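You operate a simulated robot arm through the tools that you are given. There is no shell and no other tool.

You run a simulated robot arm. Do the job below in one go: nothing can be reset, and whatever is moved stays where it is left.

TASK
Set the oil feed knob to 6 with the air bled off, then set the air to 4 bar.
Fine: shut the supply and bleed the dial to 0 first; open the supply again after.

It is judged by the outcome, as a careful person would: the job done as asked, and still so three seconds after it is handed in. It fails if anything else is knocked over, pushed out of place, dropped, spilled or broken.

THE ROBOT
A 7-joint arm with a two-finger parallel gripper, fixed in place. Base frame: the origin is at the foot of the arm, x ahead of it, y to its left, z up. Lengths are in mm, angles in degrees, forces in N, time in s.
With the tool pointing down near the work surface it reaches from about 200 to 600 mm from the base axis. Its first joint turns from -66.0 to 66.0 degrees. Payload 1.57 kg.
The tool frame sits at the grasp point between the pads (the TCP): z along the fingers, y along the line on which they close. The tips reach 30 mm beyond it. Largest opening 110 mm; finger width 24, thickness 12; the body of the gripper, 48 by 112 mm, starts 78 mm behind the TCP.
Orientation is that of the tool frame in the base frame, as a unit quaternion [w, x, y, z]. With the fingers straight down and closing along the base's y, the tool's x points along the base's -x, its y along +y and its z along -z.

THE INTERFACE
- The arm moves only by the tool nudge_tool. Its argument "commands" is a list of rows, each an object of numbers (a shift or turn left out is 0, a gripper value left out holds the last): "tx", "ty", "tz": the shift along the tool's x, y, z in units of 100 mm (1.0 is 100 mm); "rx", "ry", "rz": the turn, a rotation vector about the tool's x, y, z in units of 120 degrees (1.0 is 120 degrees); "grip": the closure in counts, from 0 (fully open) to 255 (shut). In form: [{"tx": .., "ty": .., "tz": .., "rx": .., "ry": .., "rz": .., "grip": ..}, ...]. A call has 1 to 20 rows; each row is the pose to reach, as a shift and turn from the pose commanded when the call began, along the tool's axes at that moment. A call with a number of a shift or a turn outside -1 to 1 is refused whole. Rows are played at 5 a second. More than 50 mm and 8.6 degrees between two rows, or a gripper value outside its range, and nothing of the call is played. A pose out of reach is approached as far as the arm can. The call stops where the force on the tool passes 40 N (or 10 N more than at its start, if that is more) or the arm is blocked; 0.2 s more then pass. The fingers move at their own pace (about 108 mm/s each) and stop on an object; they squeeze with about 27 N. The grip force told is the motor's: it shows also when the fingers shut on nothing. Time passes only in rows, and 0.2 s behind the last, so rows that repeat a pose let the fingers close. The reply holds the time, the measured pose of the TCP, the force on the tool along the base axes, the opening and the grip force, in the units named above and with some noise, with the torque about the TCP (base axes, N m) and any sound that the robot's microphone picked up.
- Cameras (640 x 400 px; columns grow to the right, rows downward): "scene" is fixed at [170.6, -394.6, 1410.9]; the picture's right is [0.73, -0.69, 0.00], its down [-0.36, -0.38, -0.85] and it looks along [0.58, 0.62, -0.53] (base axes); focal length 312 px, centre (320, 200). "wrist" rides on the gripper at [70, 16, -141] in the tool frame; the picture's right is [-0.23, 0.97, 0.00], its down [-0.85, -0.20, -0.48] and it looks along [-0.47, -0.11, 0.88] (tool axes); focal length 222 px, centre (320, 200). There is no depth. A picture from a camera that has moved, and an enlarged one, comes with that camera's place and axes in the base frame and with its lens.
- camera(camera): a new picture of that camera. The clock stands still meanwhile.
- enlarge(camera, box): a new picture of the part [left, top, right, bottom] of that camera's present view, enlarged. The clock stands still meanwhile.
- job_done(): hands the job in; it is judged then, once.

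Places have to be worked out from the pictures, the camera data and where the tool is seen. Open the gripper and draw the arm clear of the work before you hand the job in, unless the task says otherwise.

The tools are called after "Emit:" as name(argument=value, ...) on one line, values as JSON. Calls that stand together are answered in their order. nudge_tool: Moves the arm, as the interface text tells. Its arguments: {"type":"object","properties":{"commands":{"type":"array","items":{"type":"object","properties":{"tx":{"type":"number"},"ty":{"type":"number"},"tz":{"type":"number"},"rx":{"type":"number"},"ry":{"type":"number"},"rz":{"type":"number"},"grip":{"type":"number"}}}}},"required":["commands"]} The other tools are called the same way: camera (camera) takes a picture; enlarge (camera, box) takes an enlarged picture of a part of a camera's view; job_done () hands the job in.

At the start:

```text
clock: 0.0
position: [365.1, 153.1, 1259.7]
tcp_rot: [0.0, 0.001, 1.0, 0.0]
force: [0.4, -0.8, 0.8]
torque: [0.01, -0.02, -0.02]
width: 110.0
grip_force: 0.0
```

scene: 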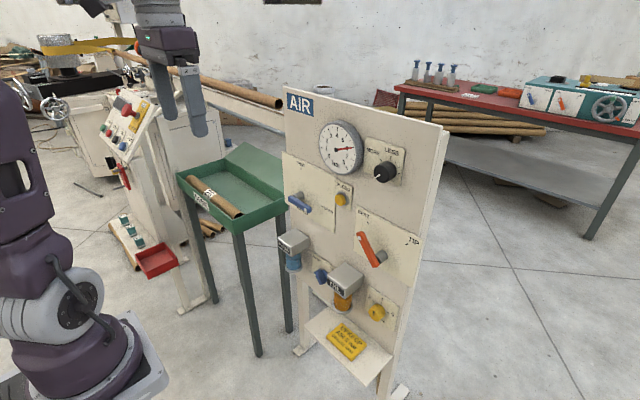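
wrist: 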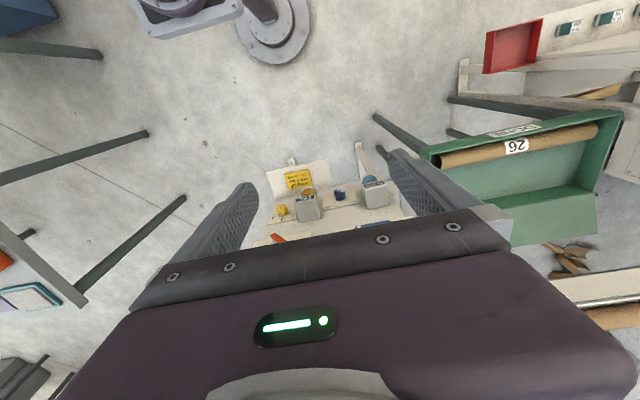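

The scene shows an AIR panel with a dial, knobs, valves and an oil unit. I'll enlarge the panel to read its labels before moving.

Emit:
enlarge(camera="scene", box=[270, 80, 450, 200])

Emit:
enlarge(camera="scene", box=[265, 170, 445, 290])

Emit:
enlarge(camera="scene", box=[270, 260, 450, 380])

```text
3.33 times, centred on (360, 140) of scene
camera zoom: at [170.6, -394.6, 1410.9], right [0.73, -0.69, 0.0], down [-0.36, -0.38, -0.85], along [0.58, 0.62, -0.53], focal length 1040 px, centre (187, 400)
```

zoom: 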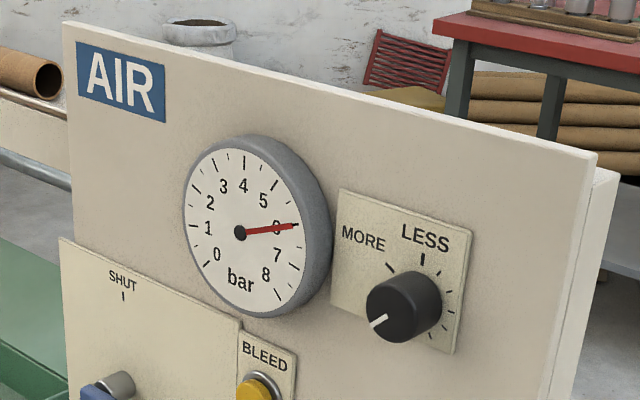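

```text
3.33 times, centred on (355, 230) of scene
camera zoom: at [170.6, -394.6, 1410.9], right [0.73, -0.69, 0.0], down [-0.36, -0.38, -0.85], along [0.58, 0.62, -0.53], focal length 1040 px, centre (203, 100)
```

zoom: 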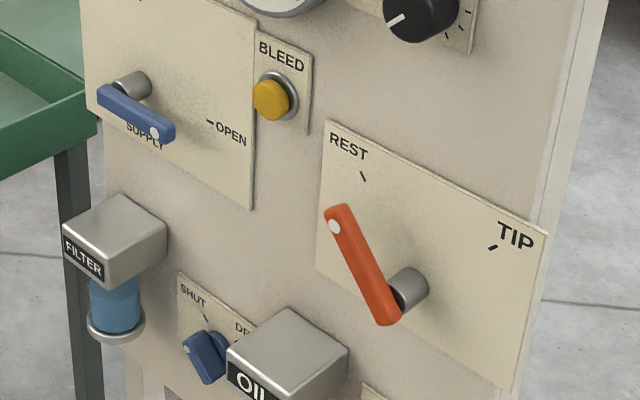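

```text
3.33 times, centred on (360, 320) of scene
camera zoom: at [170.6, -394.6, 1410.9], right [0.73, -0.69, 0.0], down [-0.36, -0.38, -0.85], along [0.58, 0.62, -0.53], focal length 1040 px, centre (187, -200)
```

zoom: 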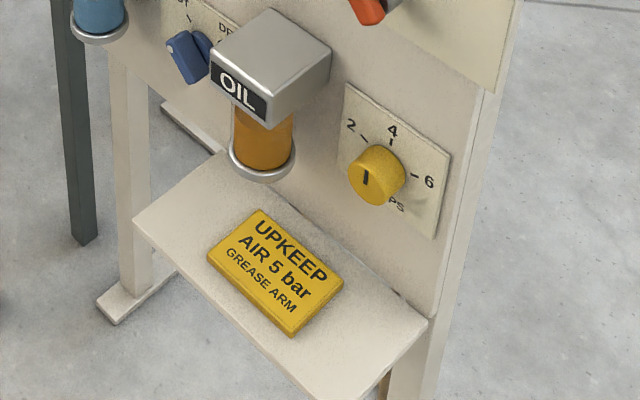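

The dial reads 6 bar. The supply lever points to OPEN, the bleed is a push button, and the yellow oil knob has marks 2/4/6. I'll enlarge the wrist view so I can triangulate the panel.

Emit:
enlarge(camera="wrist", box=[240, 130, 420, 245])

Emit:
enlarge(camera="scene", box=[320, 265, 420, 330])

Emit:
enlarge(camera="scene", box=[270, 140, 370, 220])

```text
3.48 times, centred on (330, 188) of wrist
camera zoom: at [296.5, 168.3, 1400.5], right [0.23, 0.97, 0.0], down [0.85, -0.2, 0.48], along [0.47, -0.11, -0.88], focal length 773 px, centre (285, 244)
```

zoom: 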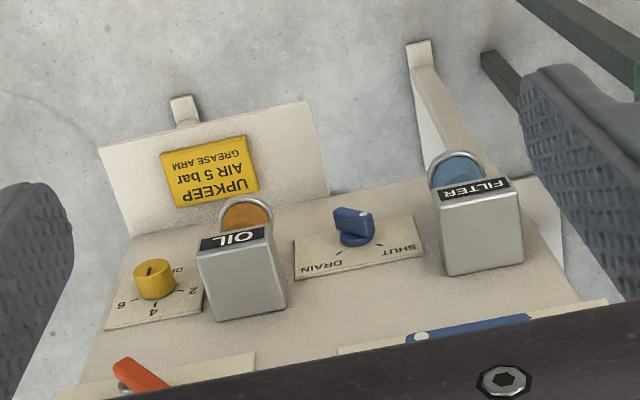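

```text
6.15 times, centred on (370, 298) of scene
camera zoom: at [170.6, -394.6, 1410.9], right [0.73, -0.69, 0.0], down [-0.36, -0.38, -0.85], along [0.58, 0.62, -0.53], focal length 1920 px, centre (12, -400)
```

zoom: 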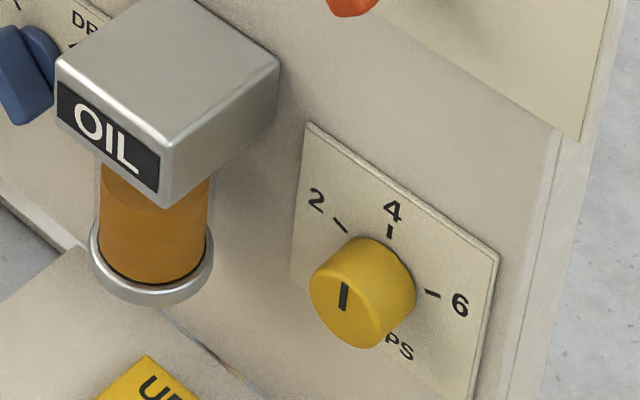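

```text
5.00 times, centred on (320, 180) of scene
camera zoom: at [170.6, -394.6, 1410.9], right [0.73, -0.69, 0.0], down [-0.36, -0.38, -0.85], along [0.58, 0.62, -0.53], focal length 1560 px, centre (320, 300)
```

zoom: 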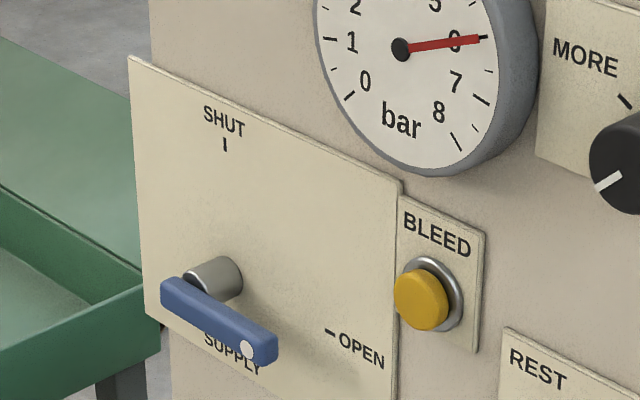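

From the rays, the panel face is nearly square to the base x axis. It lies at about x ≈ 707, y from about -140 to 325, with its top at z ≈ 1220, so there is clear room at x ≈ 400. I'll pitch the tool forward to face the panel and get a front view from the wrist camera.

Emit:
nudge_tool(commands=[{"ry": -0.0625, "tx": -0.03, "tz": 0.08, "grip": 0}, {"ry": -0.125, "tx": -0.06, "tz": 0.16}, {"ry": -0.1875, "tx": -0.09, "tz": 0.24}, {"ry": -0.25, "tx": -0.12, "tz": 0.32}, {"ry": -0.3125, "tx": -0.15, "tz": 0.4}, {"ry": -0.375, "tx": -0.18, "tz": 0.48}, {"ry": -0.4375, "tx": -0.21, "tz": 0.56}, {"ry": -0.5, "tx": -0.24, "tz": 0.64}, {"ry": -0.5625, "tx": -0.27, "tz": 0.72}, {"ry": -0.625, "tx": -0.3, "tz": 0.8}, {"ry": -0.6875, "tx": -0.33, "tz": 0.88}, {"ry": -0.75, "tx": -0.36, "tz": 0.96}, {"ry": -0.75, "tx": -0.36, "tz": 0.96}])

```text
clock: 2.8
position: [404.4, 176.0, 1170.5]
tcp_rot: [0.708, 0.002, 0.706, -0.002]
force: [0.2, -0.6, -0.4]
torque: [-0.02, 0.0, -0.01]
width: 110.0
grip_force: 0.1
out of reach, approached as far as the arm can: row 8, 9, 11, 12, 13
```

The tool now points forward at (404, 176, 1170), with some rows only approached near the arm's limits. I'll look from both cameras.

Emit:
camera(camera="wrist")

Emit:
camera(camera="scene")

```text
taken
camera wrist: at [264.5, 191.7, 1100.3], right [0.0, 0.97, 0.23], down [-0.48, -0.2, 0.85], along [0.88, -0.11, 0.47], focal length 222 px, centre (320, 200)
```

wrist: 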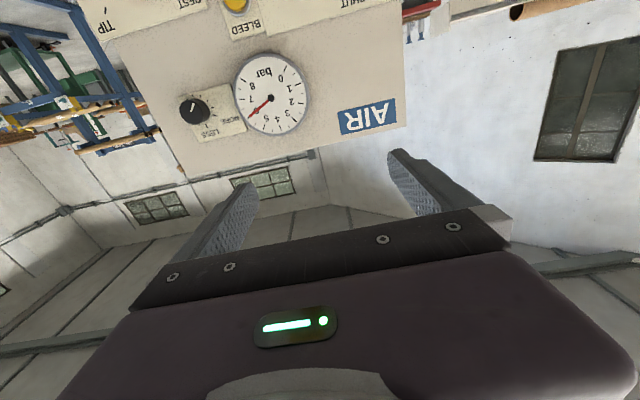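

```text
taken
```

scene: 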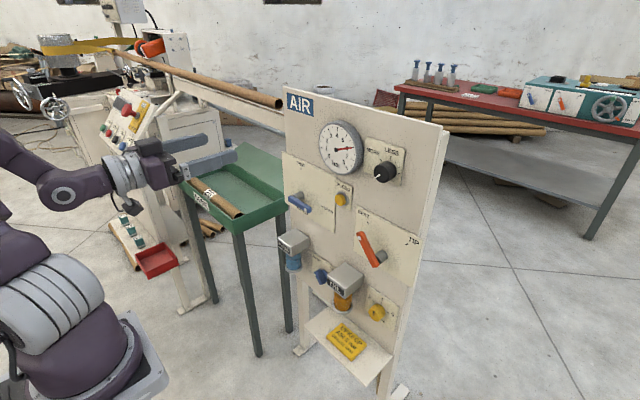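

The wrist camera sits below the gripper and looks up, so I'll lower the arm and centre it in y, staying well clear of the panel, for a full front view.

Emit:
nudge_tool(commands=[{"tx": 0.25, "ty": -0.2}, {"tx": 0.5, "ty": -0.4}, {"tx": 0.75, "ty": -0.6}, {"tx": 1.0, "ty": -0.8}, {"tx": 1.0, "ty": -0.8}])

Emit:
nudge_tool(commands=[{"tx": 0.25}, {"tx": 0.5}, {"tx": 0.75}, {"tx": 1.0}, {"tx": 1.0}])

Emit:
camera(camera="wrist")

```text
clock: 4.0
position: [400.3, 174.5, 1051.7]
tcp_rot: [0.707, 0.0, 0.707, 0.0]
force: [-0.6, 0.5, 0.1]
torque: [0.0, -0.01, -0.04]
width: 109.9
grip_force: 0.0
out of reach, approached as far as the arm can: row 1, 2, 3, 4, 5
```

```text
clock: 5.2
position: [370.3, 197.2, 985.0]
tcp_rot: [0.707, 0.0, 0.707, 0.0]
force: [-0.6, 0.1, -0.4]
torque: [0.02, 0.01, -0.01]
width: 109.9
grip_force: 0.1
out of reach, approached as far as the arm can: row 1, 2, 3, 4, 5
```

```text
taken
camera wrist: at [228.4, 212.7, 915.7], right [0.0, 0.97, 0.23], down [-0.48, -0.2, 0.86], along [0.88, -0.11, 0.47], focal length 222 px, centre (320, 200)
```

wrist: 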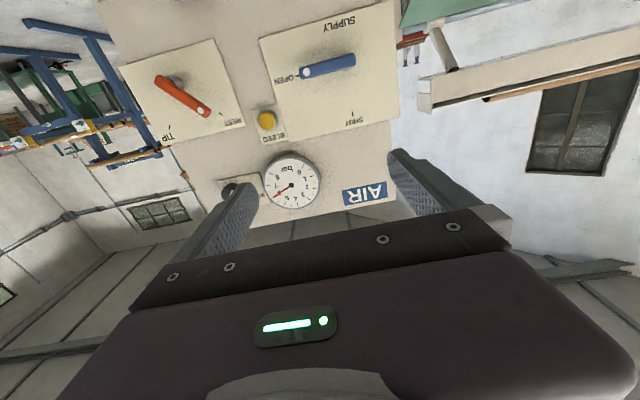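

The arm is being held off the commanded pose by some joint limit, at y = 197 instead of about 73. I'll look at the arm's shape in the scene before continuing.

Emit:
enlarge(camera="scene", box=[0, 100, 320, 300])

```text
2.00 times, centred on (160, 200) of scene
camera zoom: at [170.6, -394.6, 1410.9], right [0.73, -0.69, 0.0], down [-0.36, -0.38, -0.85], along [0.58, 0.62, -0.53], focal length 624 px, centre (640, 200)
```

zoom: 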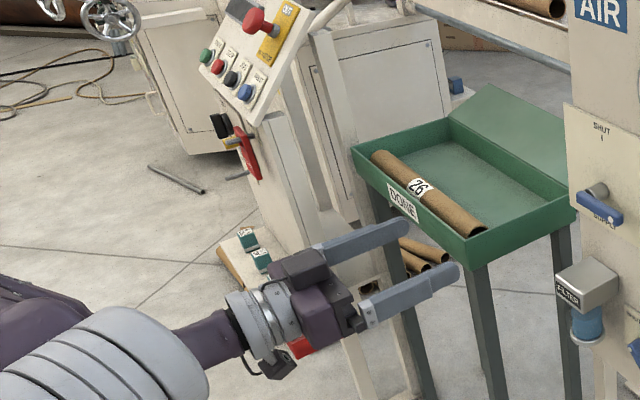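

The arm looks folded too tightly. I'll move the tool forward by 80 mm, which leaves the tips about 130 mm short of the nearest fittings, and see whether it can follow again.

Emit:
nudge_tool(commands=[{"tz": 0.2}, {"tz": 0.4}, {"tz": 0.6}, {"tz": 0.8}, {"tz": 0.8}])

```text
clock: 6.4
position: [401.9, 216.0, 1012.3]
tcp_rot: [0.707, 0.0, 0.708, 0.0]
force: [-0.2, -0.9, -0.3]
torque: [0.0, -0.02, -0.01]
width: 110.0
grip_force: 0.0
out of reach, approached as far as the arm can: row 1, 2, 3, 4, 5
```

The arm still can't follow, so the camera-below wrist roll may be against a joint limit. I'll try rolling the tool 90° about its own axis here in free space and watch whether it tracks better.

Emit:
nudge_tool(commands=[{"rz": 0.0625}, {"rz": 0.125}, {"rz": 0.1875}, {"rz": 0.25}, {"rz": 0.3125}, {"rz": 0.375}, {"rz": 0.4375}, {"rz": 0.5}, {"rz": 0.5625}, {"rz": 0.625}, {"rz": 0.6875}, {"rz": 0.75}, {"rz": 0.75}, {"rz": 0.75}])

```text
clock: 9.4
position: [403.1, 215.9, 1014.4]
tcp_rot: [0.5, 0.501, 0.5, 0.499]
force: [-1.0, 0.1, -0.1]
torque: [0.01, -0.01, -0.03]
width: 110.0
grip_force: 0.0
```

That roll tracked perfectly: the tool's x is now +Y, y is +Z and z is +X, so the fingers close vertically. I'll test a small forward move from here.

Emit:
nudge_tool(commands=[{"tz": 0.2}, {"tz": 0.4}, {"tz": 0.6}, {"tz": 0.6}])

Emit:
camera(camera="wrist")

Emit:
camera(camera="scene")

```text
clock: 10.4
position: [420.8, 231.6, 1032.9]
tcp_rot: [0.5, 0.5, 0.5, 0.5]
force: [0.5, -0.1, -0.5]
torque: [0.0, -0.03, -0.02]
width: 109.9
grip_force: 0.0
out of reach, approached as far as the arm can: row 1, 2, 3, 4
```

```text
taken
camera wrist: at [280.5, 299.6, 1049.2], right [0.0, -0.23, 0.97], down [-0.48, -0.85, -0.2], along [0.88, -0.47, -0.11], focal length 222 px, centre (320, 200)
```

wrist: 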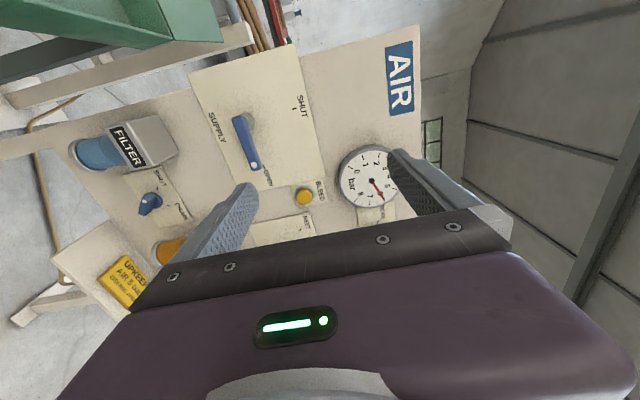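

```text
taken
```

scene: 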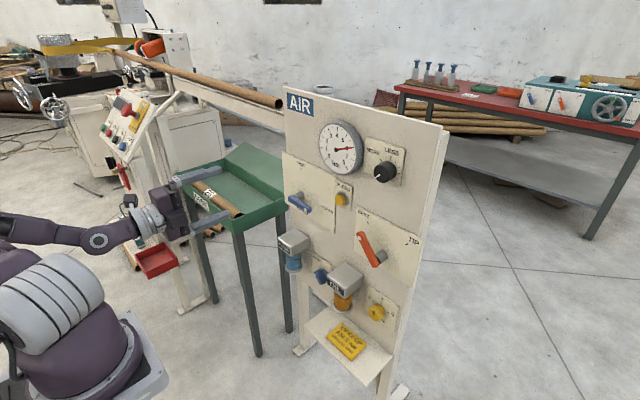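

Forward motion is still blocked by some joint limit in this folded posture. I'll pitch the tool down 45° while staying in free space, then extend forward and try levelling again with the arm stretched out more.

Emit:
nudge_tool(commands=[{"rx": 0.0625}, {"rx": 0.125}, {"rx": 0.1875}, {"rx": 0.25}, {"rx": 0.3125}, {"rx": 0.375}, {"rx": 0.375}])

```text
clock: 12.0
position: [400.6, 233.7, 1042.4]
tcp_rot: [0.271, 0.653, 0.653, 0.27]
force: [-0.1, 0.1, 0.2]
torque: [-0.01, -0.06, -0.01]
width: 110.1
grip_force: 0.0
out of reach, approached as far as the arm can: row 5, 6, 7
```

It's still limited in this spot, so I'll try moving toward y = 0 (tool -x) with the present tilt to see which directions are free.

Emit:
nudge_tool(commands=[{"tx": -0.2}, {"tx": -0.4}, {"tx": -0.6}, {"tx": -0.8}, {"tx": -0.8}])

Emit:
camera(camera="scene")

```text
clock: 13.2
position: [387.8, 158.9, 1053.8]
tcp_rot: [0.271, 0.653, 0.653, 0.271]
force: [0.3, -0.5, -0.3]
torque: [-0.01, 0.01, 0.0]
width: 110.2
grip_force: 0.0
out of reach, approached as far as the arm can: row 2, 3, 4, 5
```

```text
taken
```

scene: 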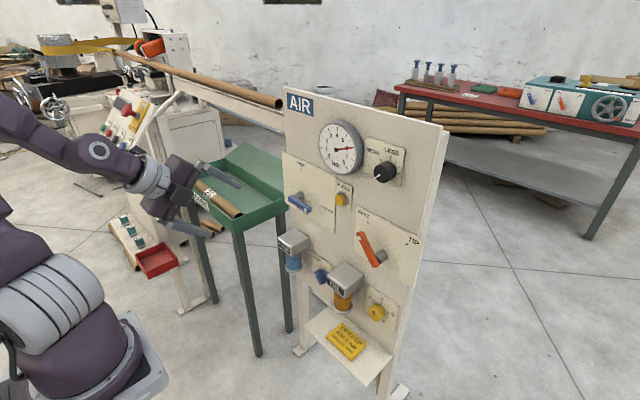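

Sideways motion mostly works, with a small retreat along the tool axis. I'll continue toward the centreline (y ≈ 80) and check tracking there.

Emit:
nudge_tool(commands=[{"tx": -0.2}, {"tx": -0.4}, {"tx": -0.6}, {"tx": -0.8}, {"tx": -0.8}])

Emit:
nudge_tool(commands=[{"ty": 0.2, "tz": 0.2}, {"ty": 0.4, "tz": 0.4}, {"ty": 0.6, "tz": 0.6}, {"ty": 0.6, "tz": 0.6}])

```text
clock: 14.4
position: [389.7, 97.8, 1071.4]
tcp_rot: [0.271, 0.654, 0.653, 0.27]
force: [0.0, 0.7, -0.4]
torque: [0.01, 0.02, -0.04]
width: 110.0
grip_force: 0.0
out of reach, approached as far as the arm can: row 1, 2, 3, 4, 5
```

```text
clock: 15.4
position: [473.9, 95.9, 1071.2]
tcp_rot: [0.272, 0.654, 0.653, 0.27]
force: [-0.6, 0.5, -0.2]
torque: [0.03, -0.02, 0.0]
width: 109.9
grip_force: 0.0
out of reach, approached as far as the arm can: row 1, 2, 3
```

Now the last row was reached exactly: (474, 96, 1071) is free, so extending outward is what helps. I'll move further forward and down in steps, still well clear of the panel.

Emit:
nudge_tool(commands=[{"ty": -0.05, "tz": 0.16}, {"ty": -0.1, "tz": 0.33}, {"ty": -0.15, "tz": 0.5}, {"ty": -0.2, "tz": 0.66}, {"ty": -0.2, "tz": 0.66}])

Emit:
nudge_tool(commands=[{"rx": -0.0625}, {"rx": -0.125}, {"rx": -0.1875}, {"rx": -0.25}, {"rx": -0.3125}, {"rx": -0.375}, {"rx": -0.375}])

```text
clock: 16.6
position: [505.2, 98.3, 1010.7]
tcp_rot: [0.27, 0.654, 0.653, 0.271]
force: [-0.4, -0.1, 0.3]
torque: [0.01, 0.01, 0.0]
width: 110.1
grip_force: 0.1
```

```text
clock: 18.2
position: [507.0, 97.8, 1011.1]
tcp_rot: [0.501, 0.499, 0.5, 0.5]
force: [0.0, -1.0, -0.3]
torque: [-0.04, -0.01, 0.0]
width: 109.8
grip_force: 0.0
out of reach, approached as far as the arm can: row 3, 4, 5
```

The tool is level and facing the panel at (507, 98, 1011), with the final pose reached. I'll try lowering 100 mm in this roll and look.

Emit:
nudge_tool(commands=[{"ty": -0.25}, {"ty": -0.5}, {"ty": -0.75}, {"ty": -1.0}, {"ty": -1.0}])

Emit:
camera(camera="wrist")

Emit:
camera(camera="scene")

```text
clock: 19.4
position: [507.2, 97.2, 909.9]
tcp_rot: [0.499, 0.5, 0.5, 0.5]
force: [0.0, 0.0, -0.7]
torque: [-0.01, -0.04, 0.01]
width: 110.1
grip_force: 0.1
```

```text
taken
camera wrist: at [366.6, 166.2, 927.0], right [0.0, -0.23, 0.97], down [-0.48, -0.85, -0.2], along [0.88, -0.47, -0.11], focal length 222 px, centre (320, 200)
```

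wrist: 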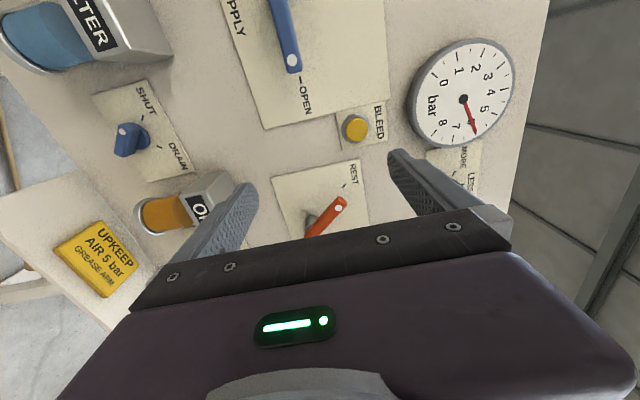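

```text
taken
```

scene: 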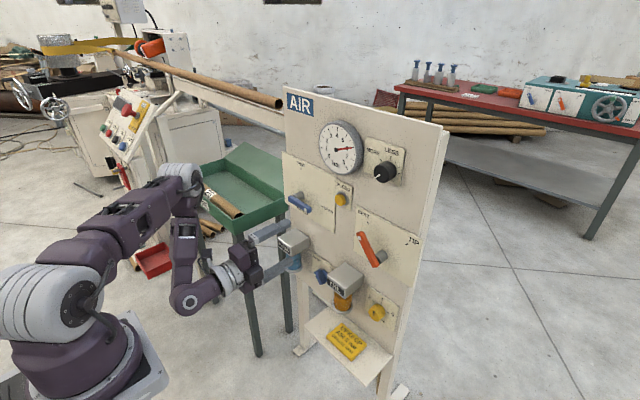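

The arm now has a good posture, and the wrist camera sees nearly the whole panel. I'll enlarge the wrist view for accurate pixel positions of the fittings.

Emit:
enlarge(camera="wrist", box=[220, 0, 420, 125])

Emit:
enlarge(camera="wrist", box=[330, 30, 530, 155])

Emit:
enlarge(camera="wrist", box=[250, 110, 450, 235])

```text
3.20 times, centred on (320, 62) of wrist
camera zoom: at [366.6, 166.2, 927.0], right [0.0, -0.23, 0.97], down [-0.48, -0.85, -0.2], along [0.88, -0.47, -0.11], focal length 711 px, centre (320, 640)
```

zoom: 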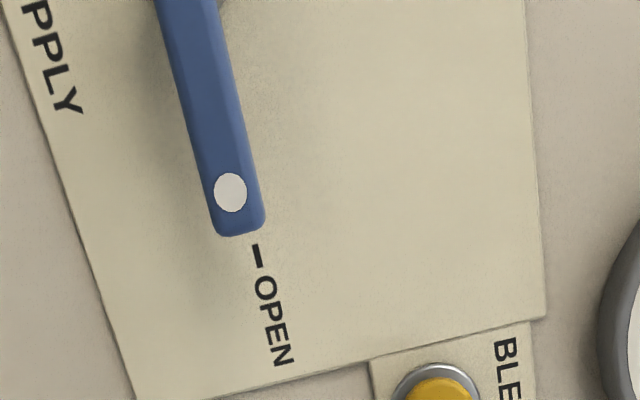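

```text
3.20 times, centred on (430, 92) of wrist
camera zoom: at [366.6, 166.2, 927.0], right [0.0, -0.23, 0.97], down [-0.48, -0.85, -0.2], along [0.88, -0.47, -0.11], focal length 711 px, centre (-32, 544)
```

zoom: 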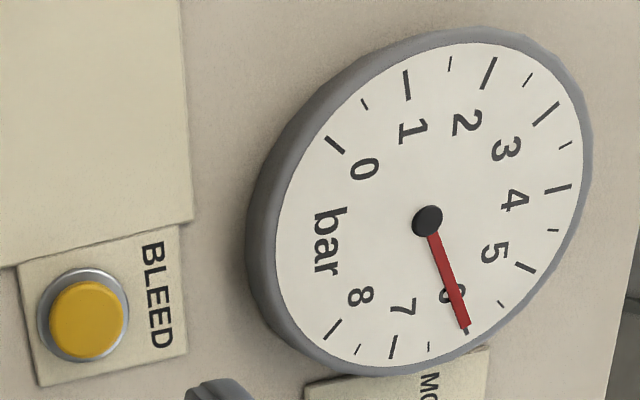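

```text
3.20 times, centred on (350, 172) of wrist
camera zoom: at [366.6, 166.2, 927.0], right [0.0, -0.23, 0.97], down [-0.48, -0.85, -0.2], along [0.88, -0.47, -0.11], focal length 711 px, centre (224, 288)
```

zoom: 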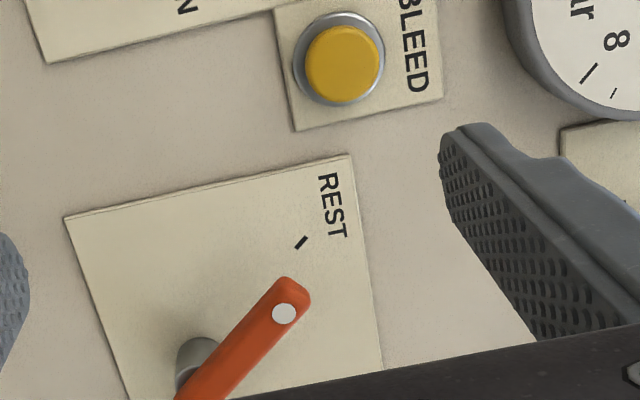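

Triangulating with both cameras (views agree to ~3 mm):
- Supply plate surface is at x ≈ 713.
- The lever pivot is near (y 262, z 899).
- The lever front face is at x ≈ 666, with its dot at (666, 191, 899), so it points to OPEN.
- The bleed button face is at (703, 88, 964).

I'll close the fingers into a peg and bring it in front of the spot just below the lever, stopping short of it.

Emit:
nudge_tool(commands=[{"tx": 0.25, "ty": -0.11, "tz": 0.12, "grip": 255}, {"tx": 0.5, "ty": -0.22, "tz": 0.25}, {"tx": 0.75, "ty": -0.33, "tz": 0.38}, {"tx": 1.0, "ty": -0.44, "tz": 0.5}, {"tx": 1.0, "ty": -0.44, "tz": 0.5}])

Emit:
camera(camera="wrist")

Emit:
camera(camera="scene")

```text
clock: 20.6
position: [556.7, 198.0, 867.1]
tcp_rot: [0.5, 0.501, 0.5, 0.5]
force: [-0.5, 0.1, 0.5]
torque: [0.03, 0.03, 0.0]
width: 0.0
grip_force: 20.9
```

```text
taken
camera wrist: at [416.3, 266.4, 883.2], right [0.0, -0.23, 0.97], down [-0.48, -0.85, -0.2], along [0.88, -0.47, -0.11], focal length 222 px, centre (320, 200)
```

wrist: 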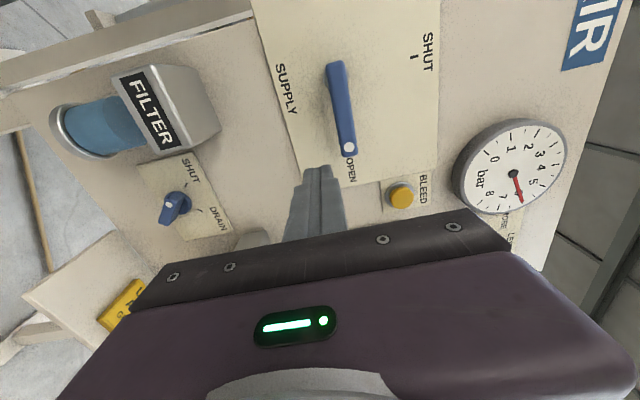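

```text
taken
```

scene: 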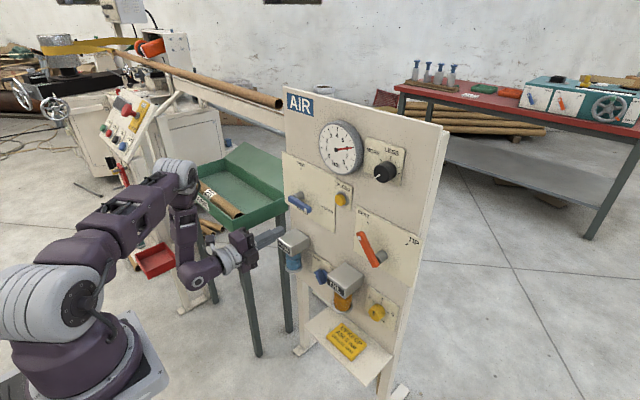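

The peg is at (557, 198, 867) with the lever in full view. I'll enlarge the lever to check its pivot, width and tip before advancing.

Emit:
enlarge(camera="wrist", box=[250, 30, 450, 155])

Emit:
enlarge(camera="wrist", box=[260, 120, 460, 245])

```text
3.20 times, centred on (350, 92) of wrist
camera zoom: at [416.3, 266.4, 883.2], right [0.0, -0.23, 0.97], down [-0.48, -0.85, -0.2], along [0.88, -0.47, -0.11], focal length 711 px, centre (224, 544)
```

zoom: 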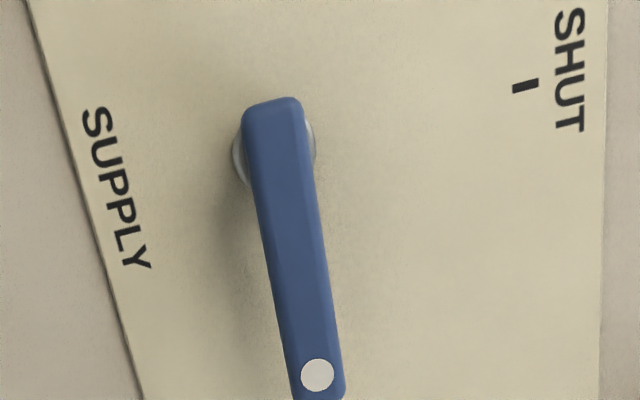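

```text
3.20 times, centred on (360, 182) of wrist
camera zoom: at [416.3, 266.4, 883.2], right [0.0, -0.23, 0.97], down [-0.48, -0.85, -0.2], along [0.88, -0.47, -0.11], focal length 711 px, centre (192, 256)
```

zoom: 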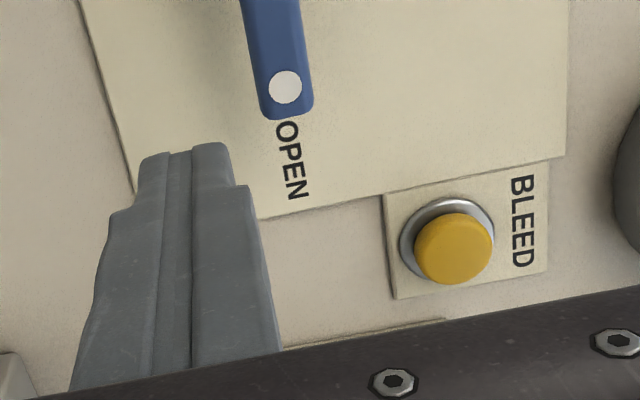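

Both views agree: pivot (y 262.7, z 899), lever dot at y ≈ 192, bar about 18 mm wide, and the peg's top is about 11 mm below the bar. I'll advance 100 mm so the tips reach behind the bar's front face at x ≈ 687, still short of the plate at 713.

Emit:
nudge_tool(commands=[{"tz": 0.25}, {"tz": 0.5}, {"tz": 0.75}, {"tz": 1.0}, {"tz": 1.0}])

Emit:
camera(camera="wrist")

Emit:
enlarge(camera="scene", box=[240, 150, 360, 225])

```text
clock: 21.8
position: [656.6, 197.1, 867.6]
tcp_rot: [0.5, 0.5, 0.5, 0.5]
force: [-0.5, 0.8, 0.1]
torque: [-0.01, -0.02, 0.02]
width: 0.2
grip_force: 21.6
```

```text
taken
camera wrist: at [515.8, 265.5, 883.1], right [0.0, -0.23, 0.97], down [-0.48, -0.85, -0.2], along [0.88, -0.47, -0.11], focal length 222 px, centre (320, 200)
```

wrist: 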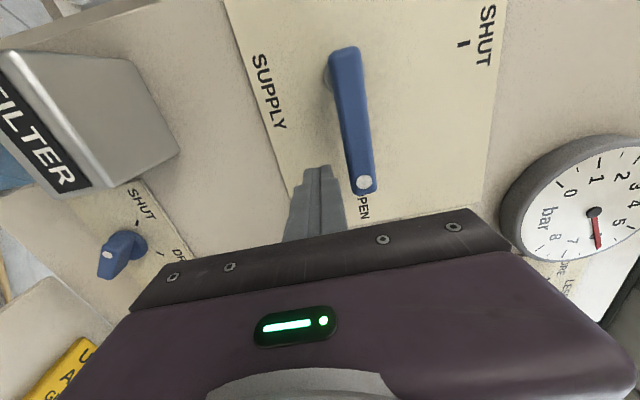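

```text
5.33 times, centred on (300, 188) of scene
camera zoom: at [170.6, -394.6, 1410.9], right [0.73, -0.69, 0.0], down [-0.36, -0.38, -0.85], along [0.58, 0.62, -0.53], focal length 1664 px, centre (427, 267)
```

zoom: 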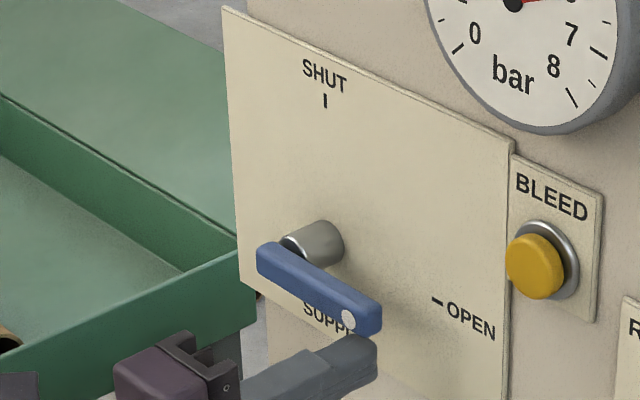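

The peg sits just below the lever near its tip. I'll push up along an arc about the pivot, the first half first, watching the forces.

Emit:
nudge_tool(commands=[{"tx": 0.036, "ty": 0.104}, {"tx": 0.009, "ty": 0.215}, {"tx": 0.002, "ty": 0.329}, {"tx": 0.014, "ty": 0.442}, {"tx": 0.046, "ty": 0.552}])

Emit:
camera(camera="wrist")

Emit:
enlarge(camera="scene", box=[240, 130, 380, 220])

```text
clock: 23.0
position: [656.0, 201.2, 922.2]
tcp_rot: [0.501, 0.5, 0.499, 0.5]
force: [0.8, -0.4, -0.2]
torque: [-0.01, 0.07, -0.04]
width: 0.0
grip_force: 21.3
```

```text
taken
camera wrist: at [516.2, 270.4, 938.6], right [0.0, -0.23, 0.97], down [-0.48, -0.85, -0.2], along [0.88, -0.47, -0.11], focal length 222 px, centre (320, 200)
```

wrist: 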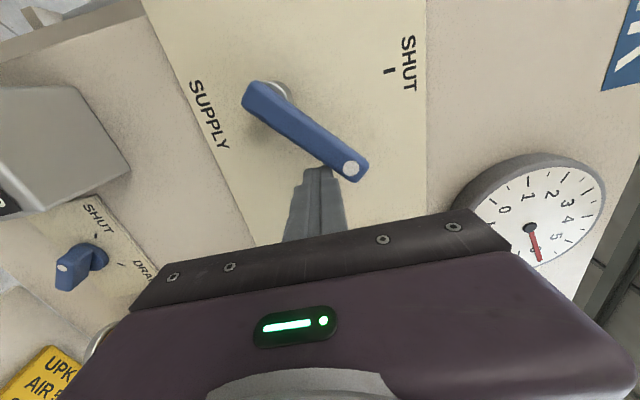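

```text
4.44 times, centred on (310, 175) of scene
camera zoom: at [170.7, -394.6, 1410.9], right [0.73, -0.69, 0.0], down [-0.36, -0.38, -0.85], along [0.58, 0.62, -0.53], focal length 1387 px, centre (364, 311)
```

zoom: 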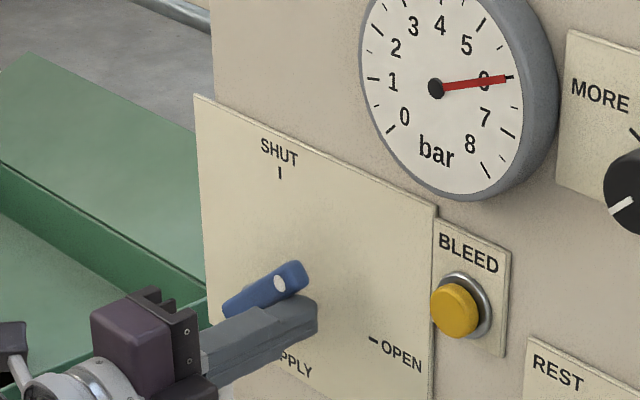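

The lever follows with negligible force and is now about 40–45° up. I'll continue the arc to the SHUT position.

Emit:
nudge_tool(commands=[{"tx": 0.056, "ty": 0.108}, {"tx": 0.123, "ty": 0.2}, {"tx": 0.206, "ty": 0.279}, {"tx": 0.3, "ty": 0.342}, {"tx": 0.405, "ty": 0.388}, {"tx": 0.42, "ty": 0.388}, {"tx": 0.42, "ty": 0.388}])

Emit:
camera(camera="wrist")

Emit:
enlarge(camera="scene", box=[240, 120, 400, 220])

```text
clock: 24.6
position: [656.2, 242.3, 960.6]
tcp_rot: [0.501, 0.5, 0.499, 0.5]
force: [1.0, -7.4, 0.3]
torque: [0.0, 0.06, -0.08]
width: 0.0
grip_force: 21.1
```

```text
taken
camera wrist: at [516.2, 312.0, 977.4], right [0.0, -0.23, 0.97], down [-0.48, -0.85, -0.2], along [0.88, -0.47, -0.11], focal length 222 px, centre (320, 200)
```

wrist: 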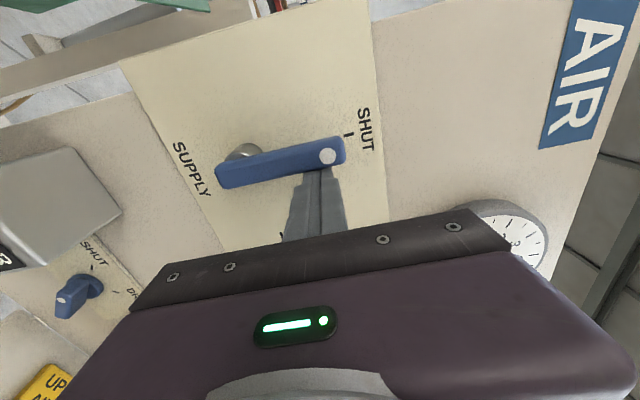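

```text
4.00 times, centred on (320, 170) of scene
camera zoom: at [170.6, -394.8, 1410.8], right [0.73, -0.69, 0.0], down [-0.36, -0.38, -0.85], along [0.58, 0.62, -0.53], focal length 1248 px, centre (320, 320)
```

zoom: 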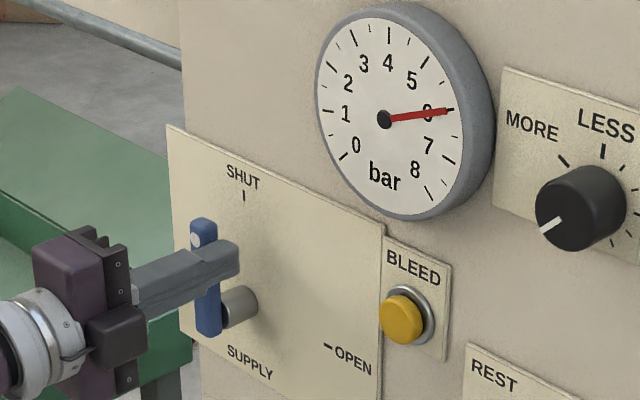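

The lever now stands vertically at the SHUT mark; its dot measures at y ≈ 265, about 91°, with about 7 N against the stop. I'll slide off sideways, back away from the panel and move across toward the bleed button.

Emit:
nudge_tool(commands=[{"tx": -0.1}, {"tx": -0.14, "tz": -0.2}, {"tx": -0.14, "tz": -0.5}, {"tx": -0.4, "tz": -0.6}, {"tx": -0.7, "tz": -0.6}, {"tx": -1.0, "tz": -0.6, "ty": 0.03}, {"tx": -1.0, "tz": -0.6, "ty": 0.03}])

Emit:
enlarge(camera="scene", box=[240, 120, 400, 220])

Emit:
camera(camera="wrist")

```text
clock: 26.2
position: [597.0, 142.9, 964.3]
tcp_rot: [0.501, 0.5, 0.5, 0.5]
force: [-0.1, -0.7, -0.1]
torque: [0.03, 0.01, -0.02]
width: 0.0
grip_force: 21.9
```

```text
4.00 times, centred on (320, 170) of scene
camera zoom: at [170.6, -394.7, 1410.9], right [0.73, -0.69, 0.0], down [-0.36, -0.38, -0.85], along [0.58, 0.62, -0.53], focal length 1248 px, centre (320, 320)
```

zoom: 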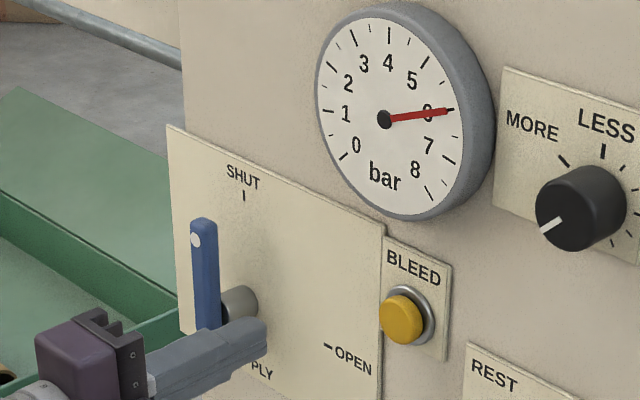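

```text
taken
camera wrist: at [455.7, 212.2, 980.8], right [0.0, -0.23, 0.97], down [-0.48, -0.85, -0.2], along [0.88, -0.47, -0.11], focal length 222 px, centre (320, 200)
```

wrist: 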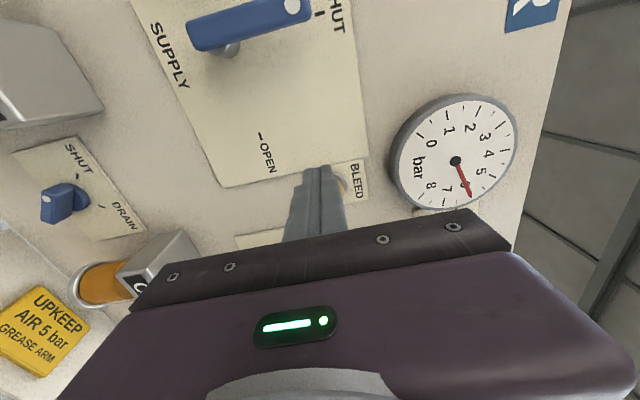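

The lever stays on SHUT and the dial still holds 6 bar, as expected before bleeding. I'll line up with the bleed button at (703, 89.5, 964), with the tips about 11 mm off its face.

Emit:
nudge_tool(commands=[{"tx": -0.27}, {"tx": -0.534}, {"tx": -0.534, "tz": 0.3}, {"tx": -0.534, "tz": 0.6}, {"tx": -0.534, "tz": 0.65}, {"tx": -0.534, "tz": 0.65}])

Emit:
enlarge(camera="scene", box=[270, 130, 430, 230])

Emit:
enlarge(camera="wrist", box=[250, 100, 450, 225])

```text
clock: 27.6
position: [661.1, 90.3, 964.4]
tcp_rot: [0.5, 0.499, 0.5, 0.5]
force: [0.0, -0.3, 0.6]
torque: [0.0, 0.0, -0.04]
width: 0.1
grip_force: 20.9
```

```text
4.00 times, centred on (350, 180) of scene
camera zoom: at [170.6, -394.6, 1410.9], right [0.73, -0.69, 0.0], down [-0.36, -0.38, -0.85], along [0.58, 0.62, -0.53], focal length 1248 px, centre (200, 280)
```

zoom: 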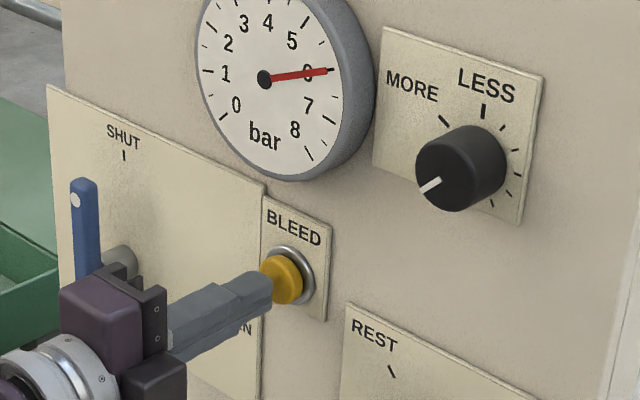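

```text
3.20 times, centred on (350, 162) of wrist
camera zoom: at [520.7, 159.7, 980.7], right [0.0, -0.23, 0.97], down [-0.48, -0.86, -0.2], along [0.88, -0.47, -0.11], focal length 711 px, centre (224, 320)
```

zoom: 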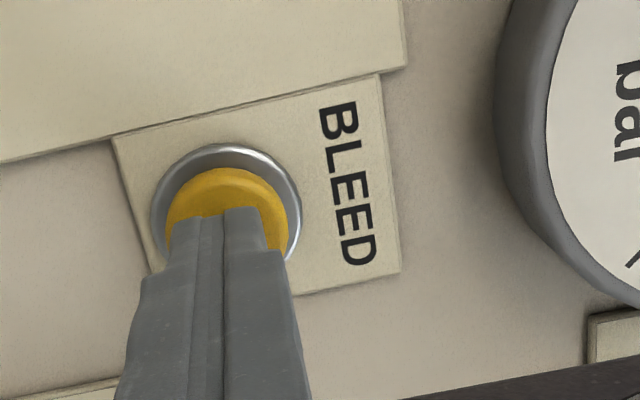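

The peg is centred on the button. I'll press in gently in small steps and hold briefly, watching force and dial.

Emit:
nudge_tool(commands=[{"tz": 0.06}, {"tz": 0.1}, {"tz": 0.13}, {"tz": 0.15}, {"tz": 0.17}, {"tz": 0.17}, {"tz": 0.17}])

Emit:
enlarge(camera="scene", box=[270, 110, 430, 210])

```text
clock: 29.2
position: [678.5, 89.6, 965.1]
tcp_rot: [0.5, 0.5, 0.5, 0.5]
force: [-32.4, -2.7, 2.2]
torque: [0.04, -0.09, -0.1]
width: 0.0
grip_force: 21.0
heard: click
```

```text
4.00 times, centred on (350, 160) of scene
camera zoom: at [169.7, -394.7, 1411.0], right [0.73, -0.69, 0.0], down [-0.36, -0.38, -0.85], along [0.58, 0.62, -0.53], focal length 1248 px, centre (200, 360)
```

zoom: 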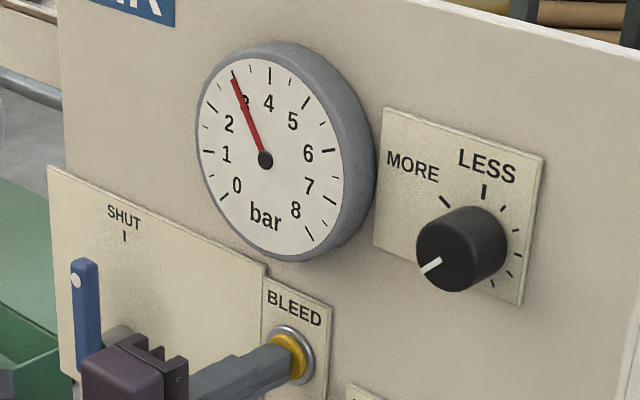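

The click was heard and the dial has dropped to about 3 bar, with about 32 N on the button. I'll keep holding this position until the dial reaches 0.

Emit:
nudge_tool(commands=[{"tz": 0.0}, {"tz": 0.0}, {"tz": 0.0}, {"tz": 0.0}, {"tz": 0.0}, {"tz": 0.0}, {"tz": 0.0}, {"tz": 0.0}, {"tz": 0.0}, {"tz": 0.0}])

Emit:
enlarge(camera="scene", box=[270, 110, 430, 210])

```text
clock: 31.4
position: [678.4, 90.5, 964.7]
tcp_rot: [0.5, 0.499, 0.501, 0.5]
force: [-32.9, -5.0, -4.6]
torque: [0.03, 0.18, -0.11]
width: 0.1
grip_force: 21.6
```

```text
4.00 times, centred on (350, 160) of scene
camera zoom: at [169.9, -394.7, 1410.9], right [0.73, -0.69, 0.0], down [-0.36, -0.38, -0.85], along [0.58, 0.62, -0.53], focal length 1248 px, centre (200, 360)
```

zoom: 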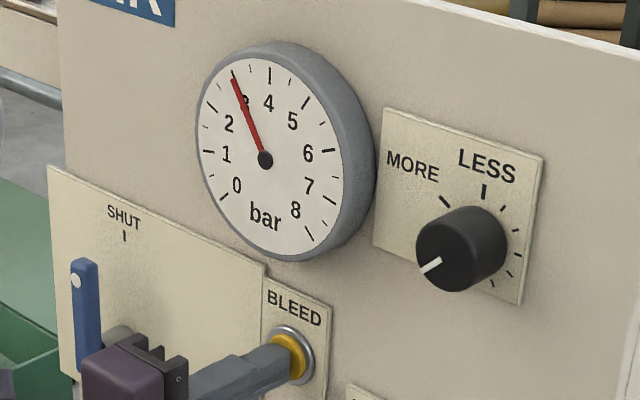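

The dial stopped at about 3 bar while holding, so one press vents only a limited amount. I'll release the button and check the dial, then press again.

Emit:
nudge_tool(commands=[{"tz": -0.05}, {"tz": -0.1}, {"tz": -0.16}, {"tz": -0.16}, {"tz": -0.16}])

Emit:
enlarge(camera="scene", box=[270, 110, 430, 210])

```text
clock: 32.6
position: [661.4, 90.4, 964.2]
tcp_rot: [0.501, 0.5, 0.499, 0.5]
force: [-1.5, -0.1, -0.7]
torque: [-0.04, -0.01, 0.01]
width: 0.1
grip_force: 21.5
```

```text
4.00 times, centred on (350, 160) of scene
camera zoom: at [170.6, -394.6, 1410.9], right [0.73, -0.69, 0.0], down [-0.36, -0.38, -0.85], along [0.58, 0.62, -0.53], focal length 1248 px, centre (200, 360)
```

zoom: 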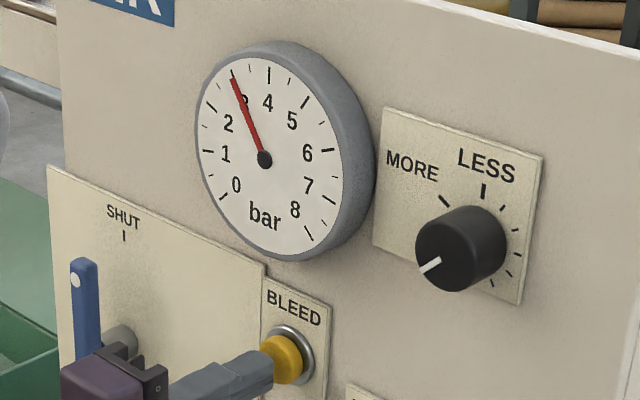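

The dial stays at 3 bar with the button released, so each press takes off a fixed share. I'll press a second time.

Emit:
nudge_tool(commands=[{"tz": 0.06}, {"tz": 0.1}, {"tz": 0.13}, {"tz": 0.15}, {"tz": 0.17}, {"tz": 0.17}, {"tz": 0.17}])

Emit:
enlarge(camera="scene", box=[270, 110, 430, 210])

```text
clock: 34.2
position: [678.5, 89.9, 964.0]
tcp_rot: [0.5, 0.5, 0.5, 0.5]
force: [-37.3, 1.5, 1.6]
torque: [0.03, -0.07, 0.03]
width: 0.1
grip_force: 21.2
heard: click
```

```text
4.00 times, centred on (350, 160) of scene
camera zoom: at [169.6, -394.6, 1411.0], right [0.73, -0.69, 0.0], down [-0.36, -0.38, -0.85], along [0.58, 0.62, -0.53], focal length 1248 px, centre (200, 360)
```

zoom: 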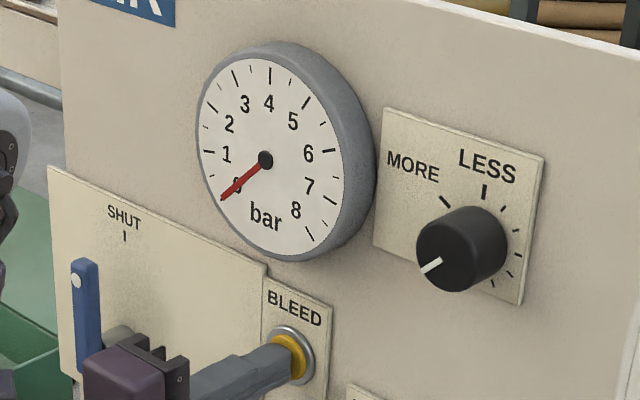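

The dial now reads 0. I'll release the button, back away from the panel, and head down and across toward the oil knob for a close look.

Emit:
nudge_tool(commands=[{"tz": -0.1}, {"tz": -0.2}, {"tz": -0.45}, {"tz": -0.7}, {"tz": -1.0}, {"tz": -1.0}])

Emit:
nudge_tool(commands=[{"tx": -0.2, "ty": -0.2}, {"tx": -0.4, "ty": -0.4, "tz": -0.1}, {"tx": -0.6, "ty": -0.6, "tz": -0.2}, {"tx": -0.8, "ty": -0.8, "tz": -0.2}, {"tx": -1.0, "ty": -1.0, "tz": -0.2}, {"tx": -1.0, "ty": -1.0, "tz": -0.2}])

Emit:
camera(camera="wrist")

Emit:
camera(camera="scene")

```text
clock: 35.6
position: [578.5, 91.1, 964.9]
tcp_rot: [0.5, 0.499, 0.5, 0.501]
force: [-0.1, -0.5, 0.1]
torque: [-0.02, -0.01, 0.02]
width: 0.1
grip_force: 21.0
```

```text
clock: 37.0
position: [559.7, -10.7, 864.7]
tcp_rot: [0.5, 0.5, 0.5, 0.5]
force: [0.4, -0.5, -0.5]
torque: [-0.02, -0.02, 0.0]
width: 0.1
grip_force: 21.3
```

```text
taken
camera wrist: at [418.9, 58.7, 880.4], right [0.0, -0.23, 0.97], down [-0.48, -0.85, -0.2], along [0.88, -0.47, -0.11], focal length 222 px, centre (320, 200)
```

wrist: 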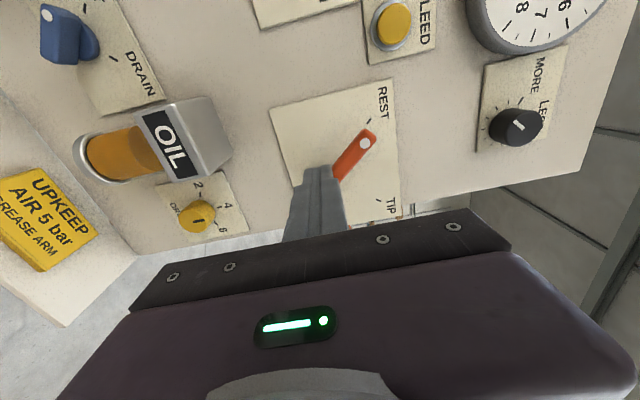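

```text
taken
```

scene: 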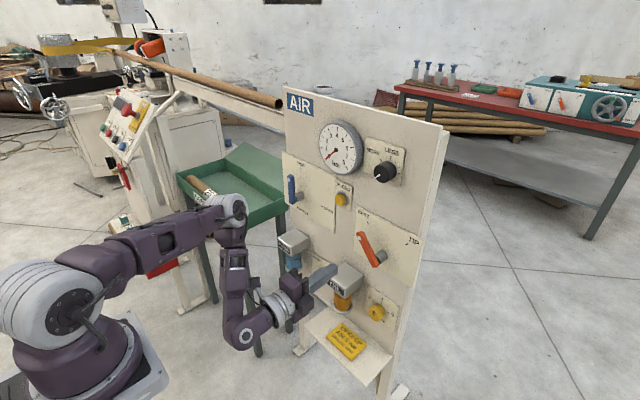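

The wrist camera sees the oil knob and the regulator knob. I'll enlarge both to read their pointers and locate them.

Emit:
enlarge(camera="wrist", box=[130, 150, 290, 250])

Emit:
enlarge(camera="wrist", box=[440, 70, 600, 170])

Emit:
enlarge(camera="scene", box=[340, 120, 440, 190])

Emit:
enlarge(camera="scene", box=[330, 270, 430, 340])

```text
4.00 times, centred on (210, 200) of wrist
camera zoom: at [418.9, 58.7, 880.4], right [0.0, -0.23, 0.97], down [-0.48, -0.85, -0.2], along [0.88, -0.47, -0.11], focal length 888 px, centre (760, 200)
```

zoom: 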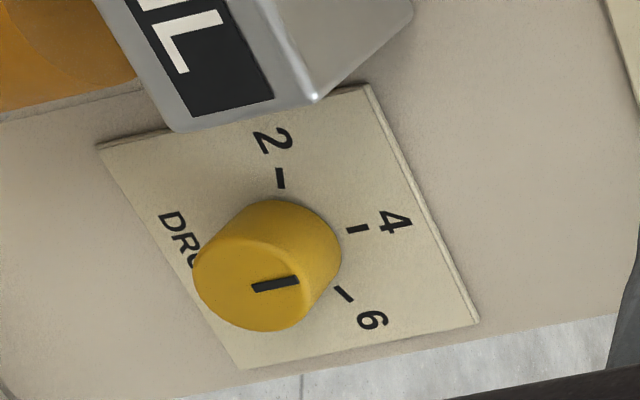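

```text
4.00 times, centred on (520, 120) of wrist
camera zoom: at [418.9, 58.7, 880.4], right [0.0, -0.23, 0.97], down [-0.48, -0.85, -0.2], along [0.88, -0.47, -0.11], focal length 888 px, centre (-480, 520)
```

zoom: 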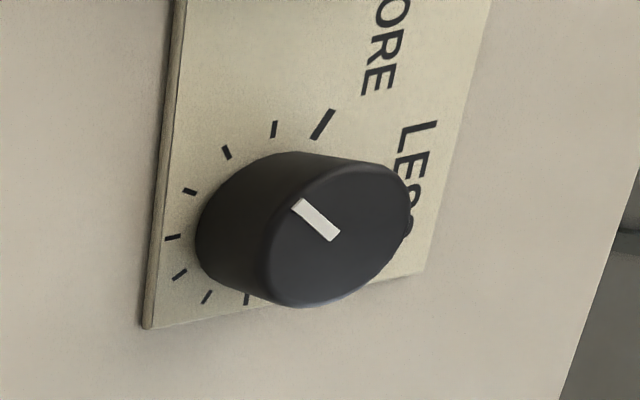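

```text
5.71 times, centred on (390, 155) of scene
camera zoom: at [170.6, -394.6, 1410.9], right [0.73, -0.69, 0.0], down [-0.36, -0.38, -0.85], along [0.58, 0.62, -0.53], focal length 1783 px, centre (-80, 457)
```

zoom: 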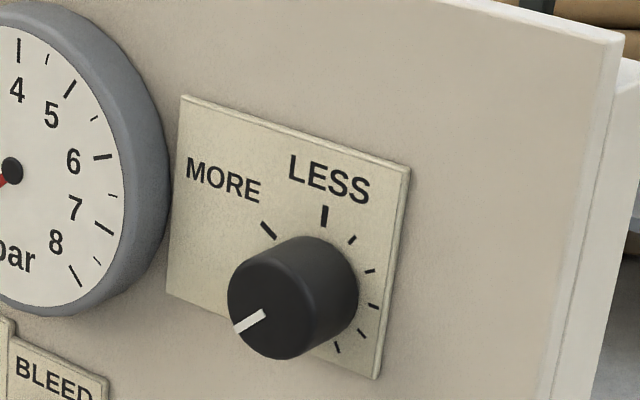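

```text
5.71 times, centred on (380, 305) of scene
camera zoom: at [170.6, -394.6, 1410.9], right [0.73, -0.69, 0.0], down [-0.36, -0.38, -0.85], along [0.58, 0.62, -0.53], focal length 1783 px, centre (-23, -400)
```

zoom: 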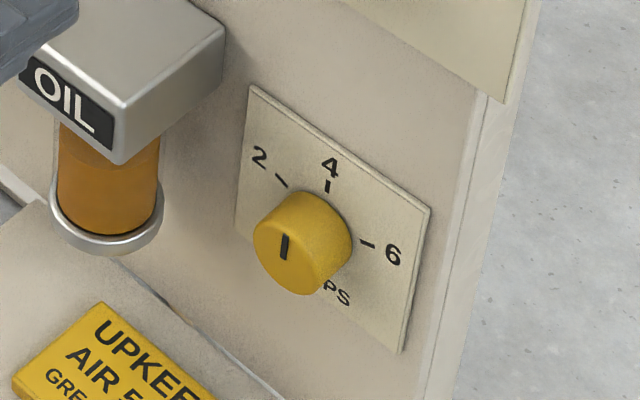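

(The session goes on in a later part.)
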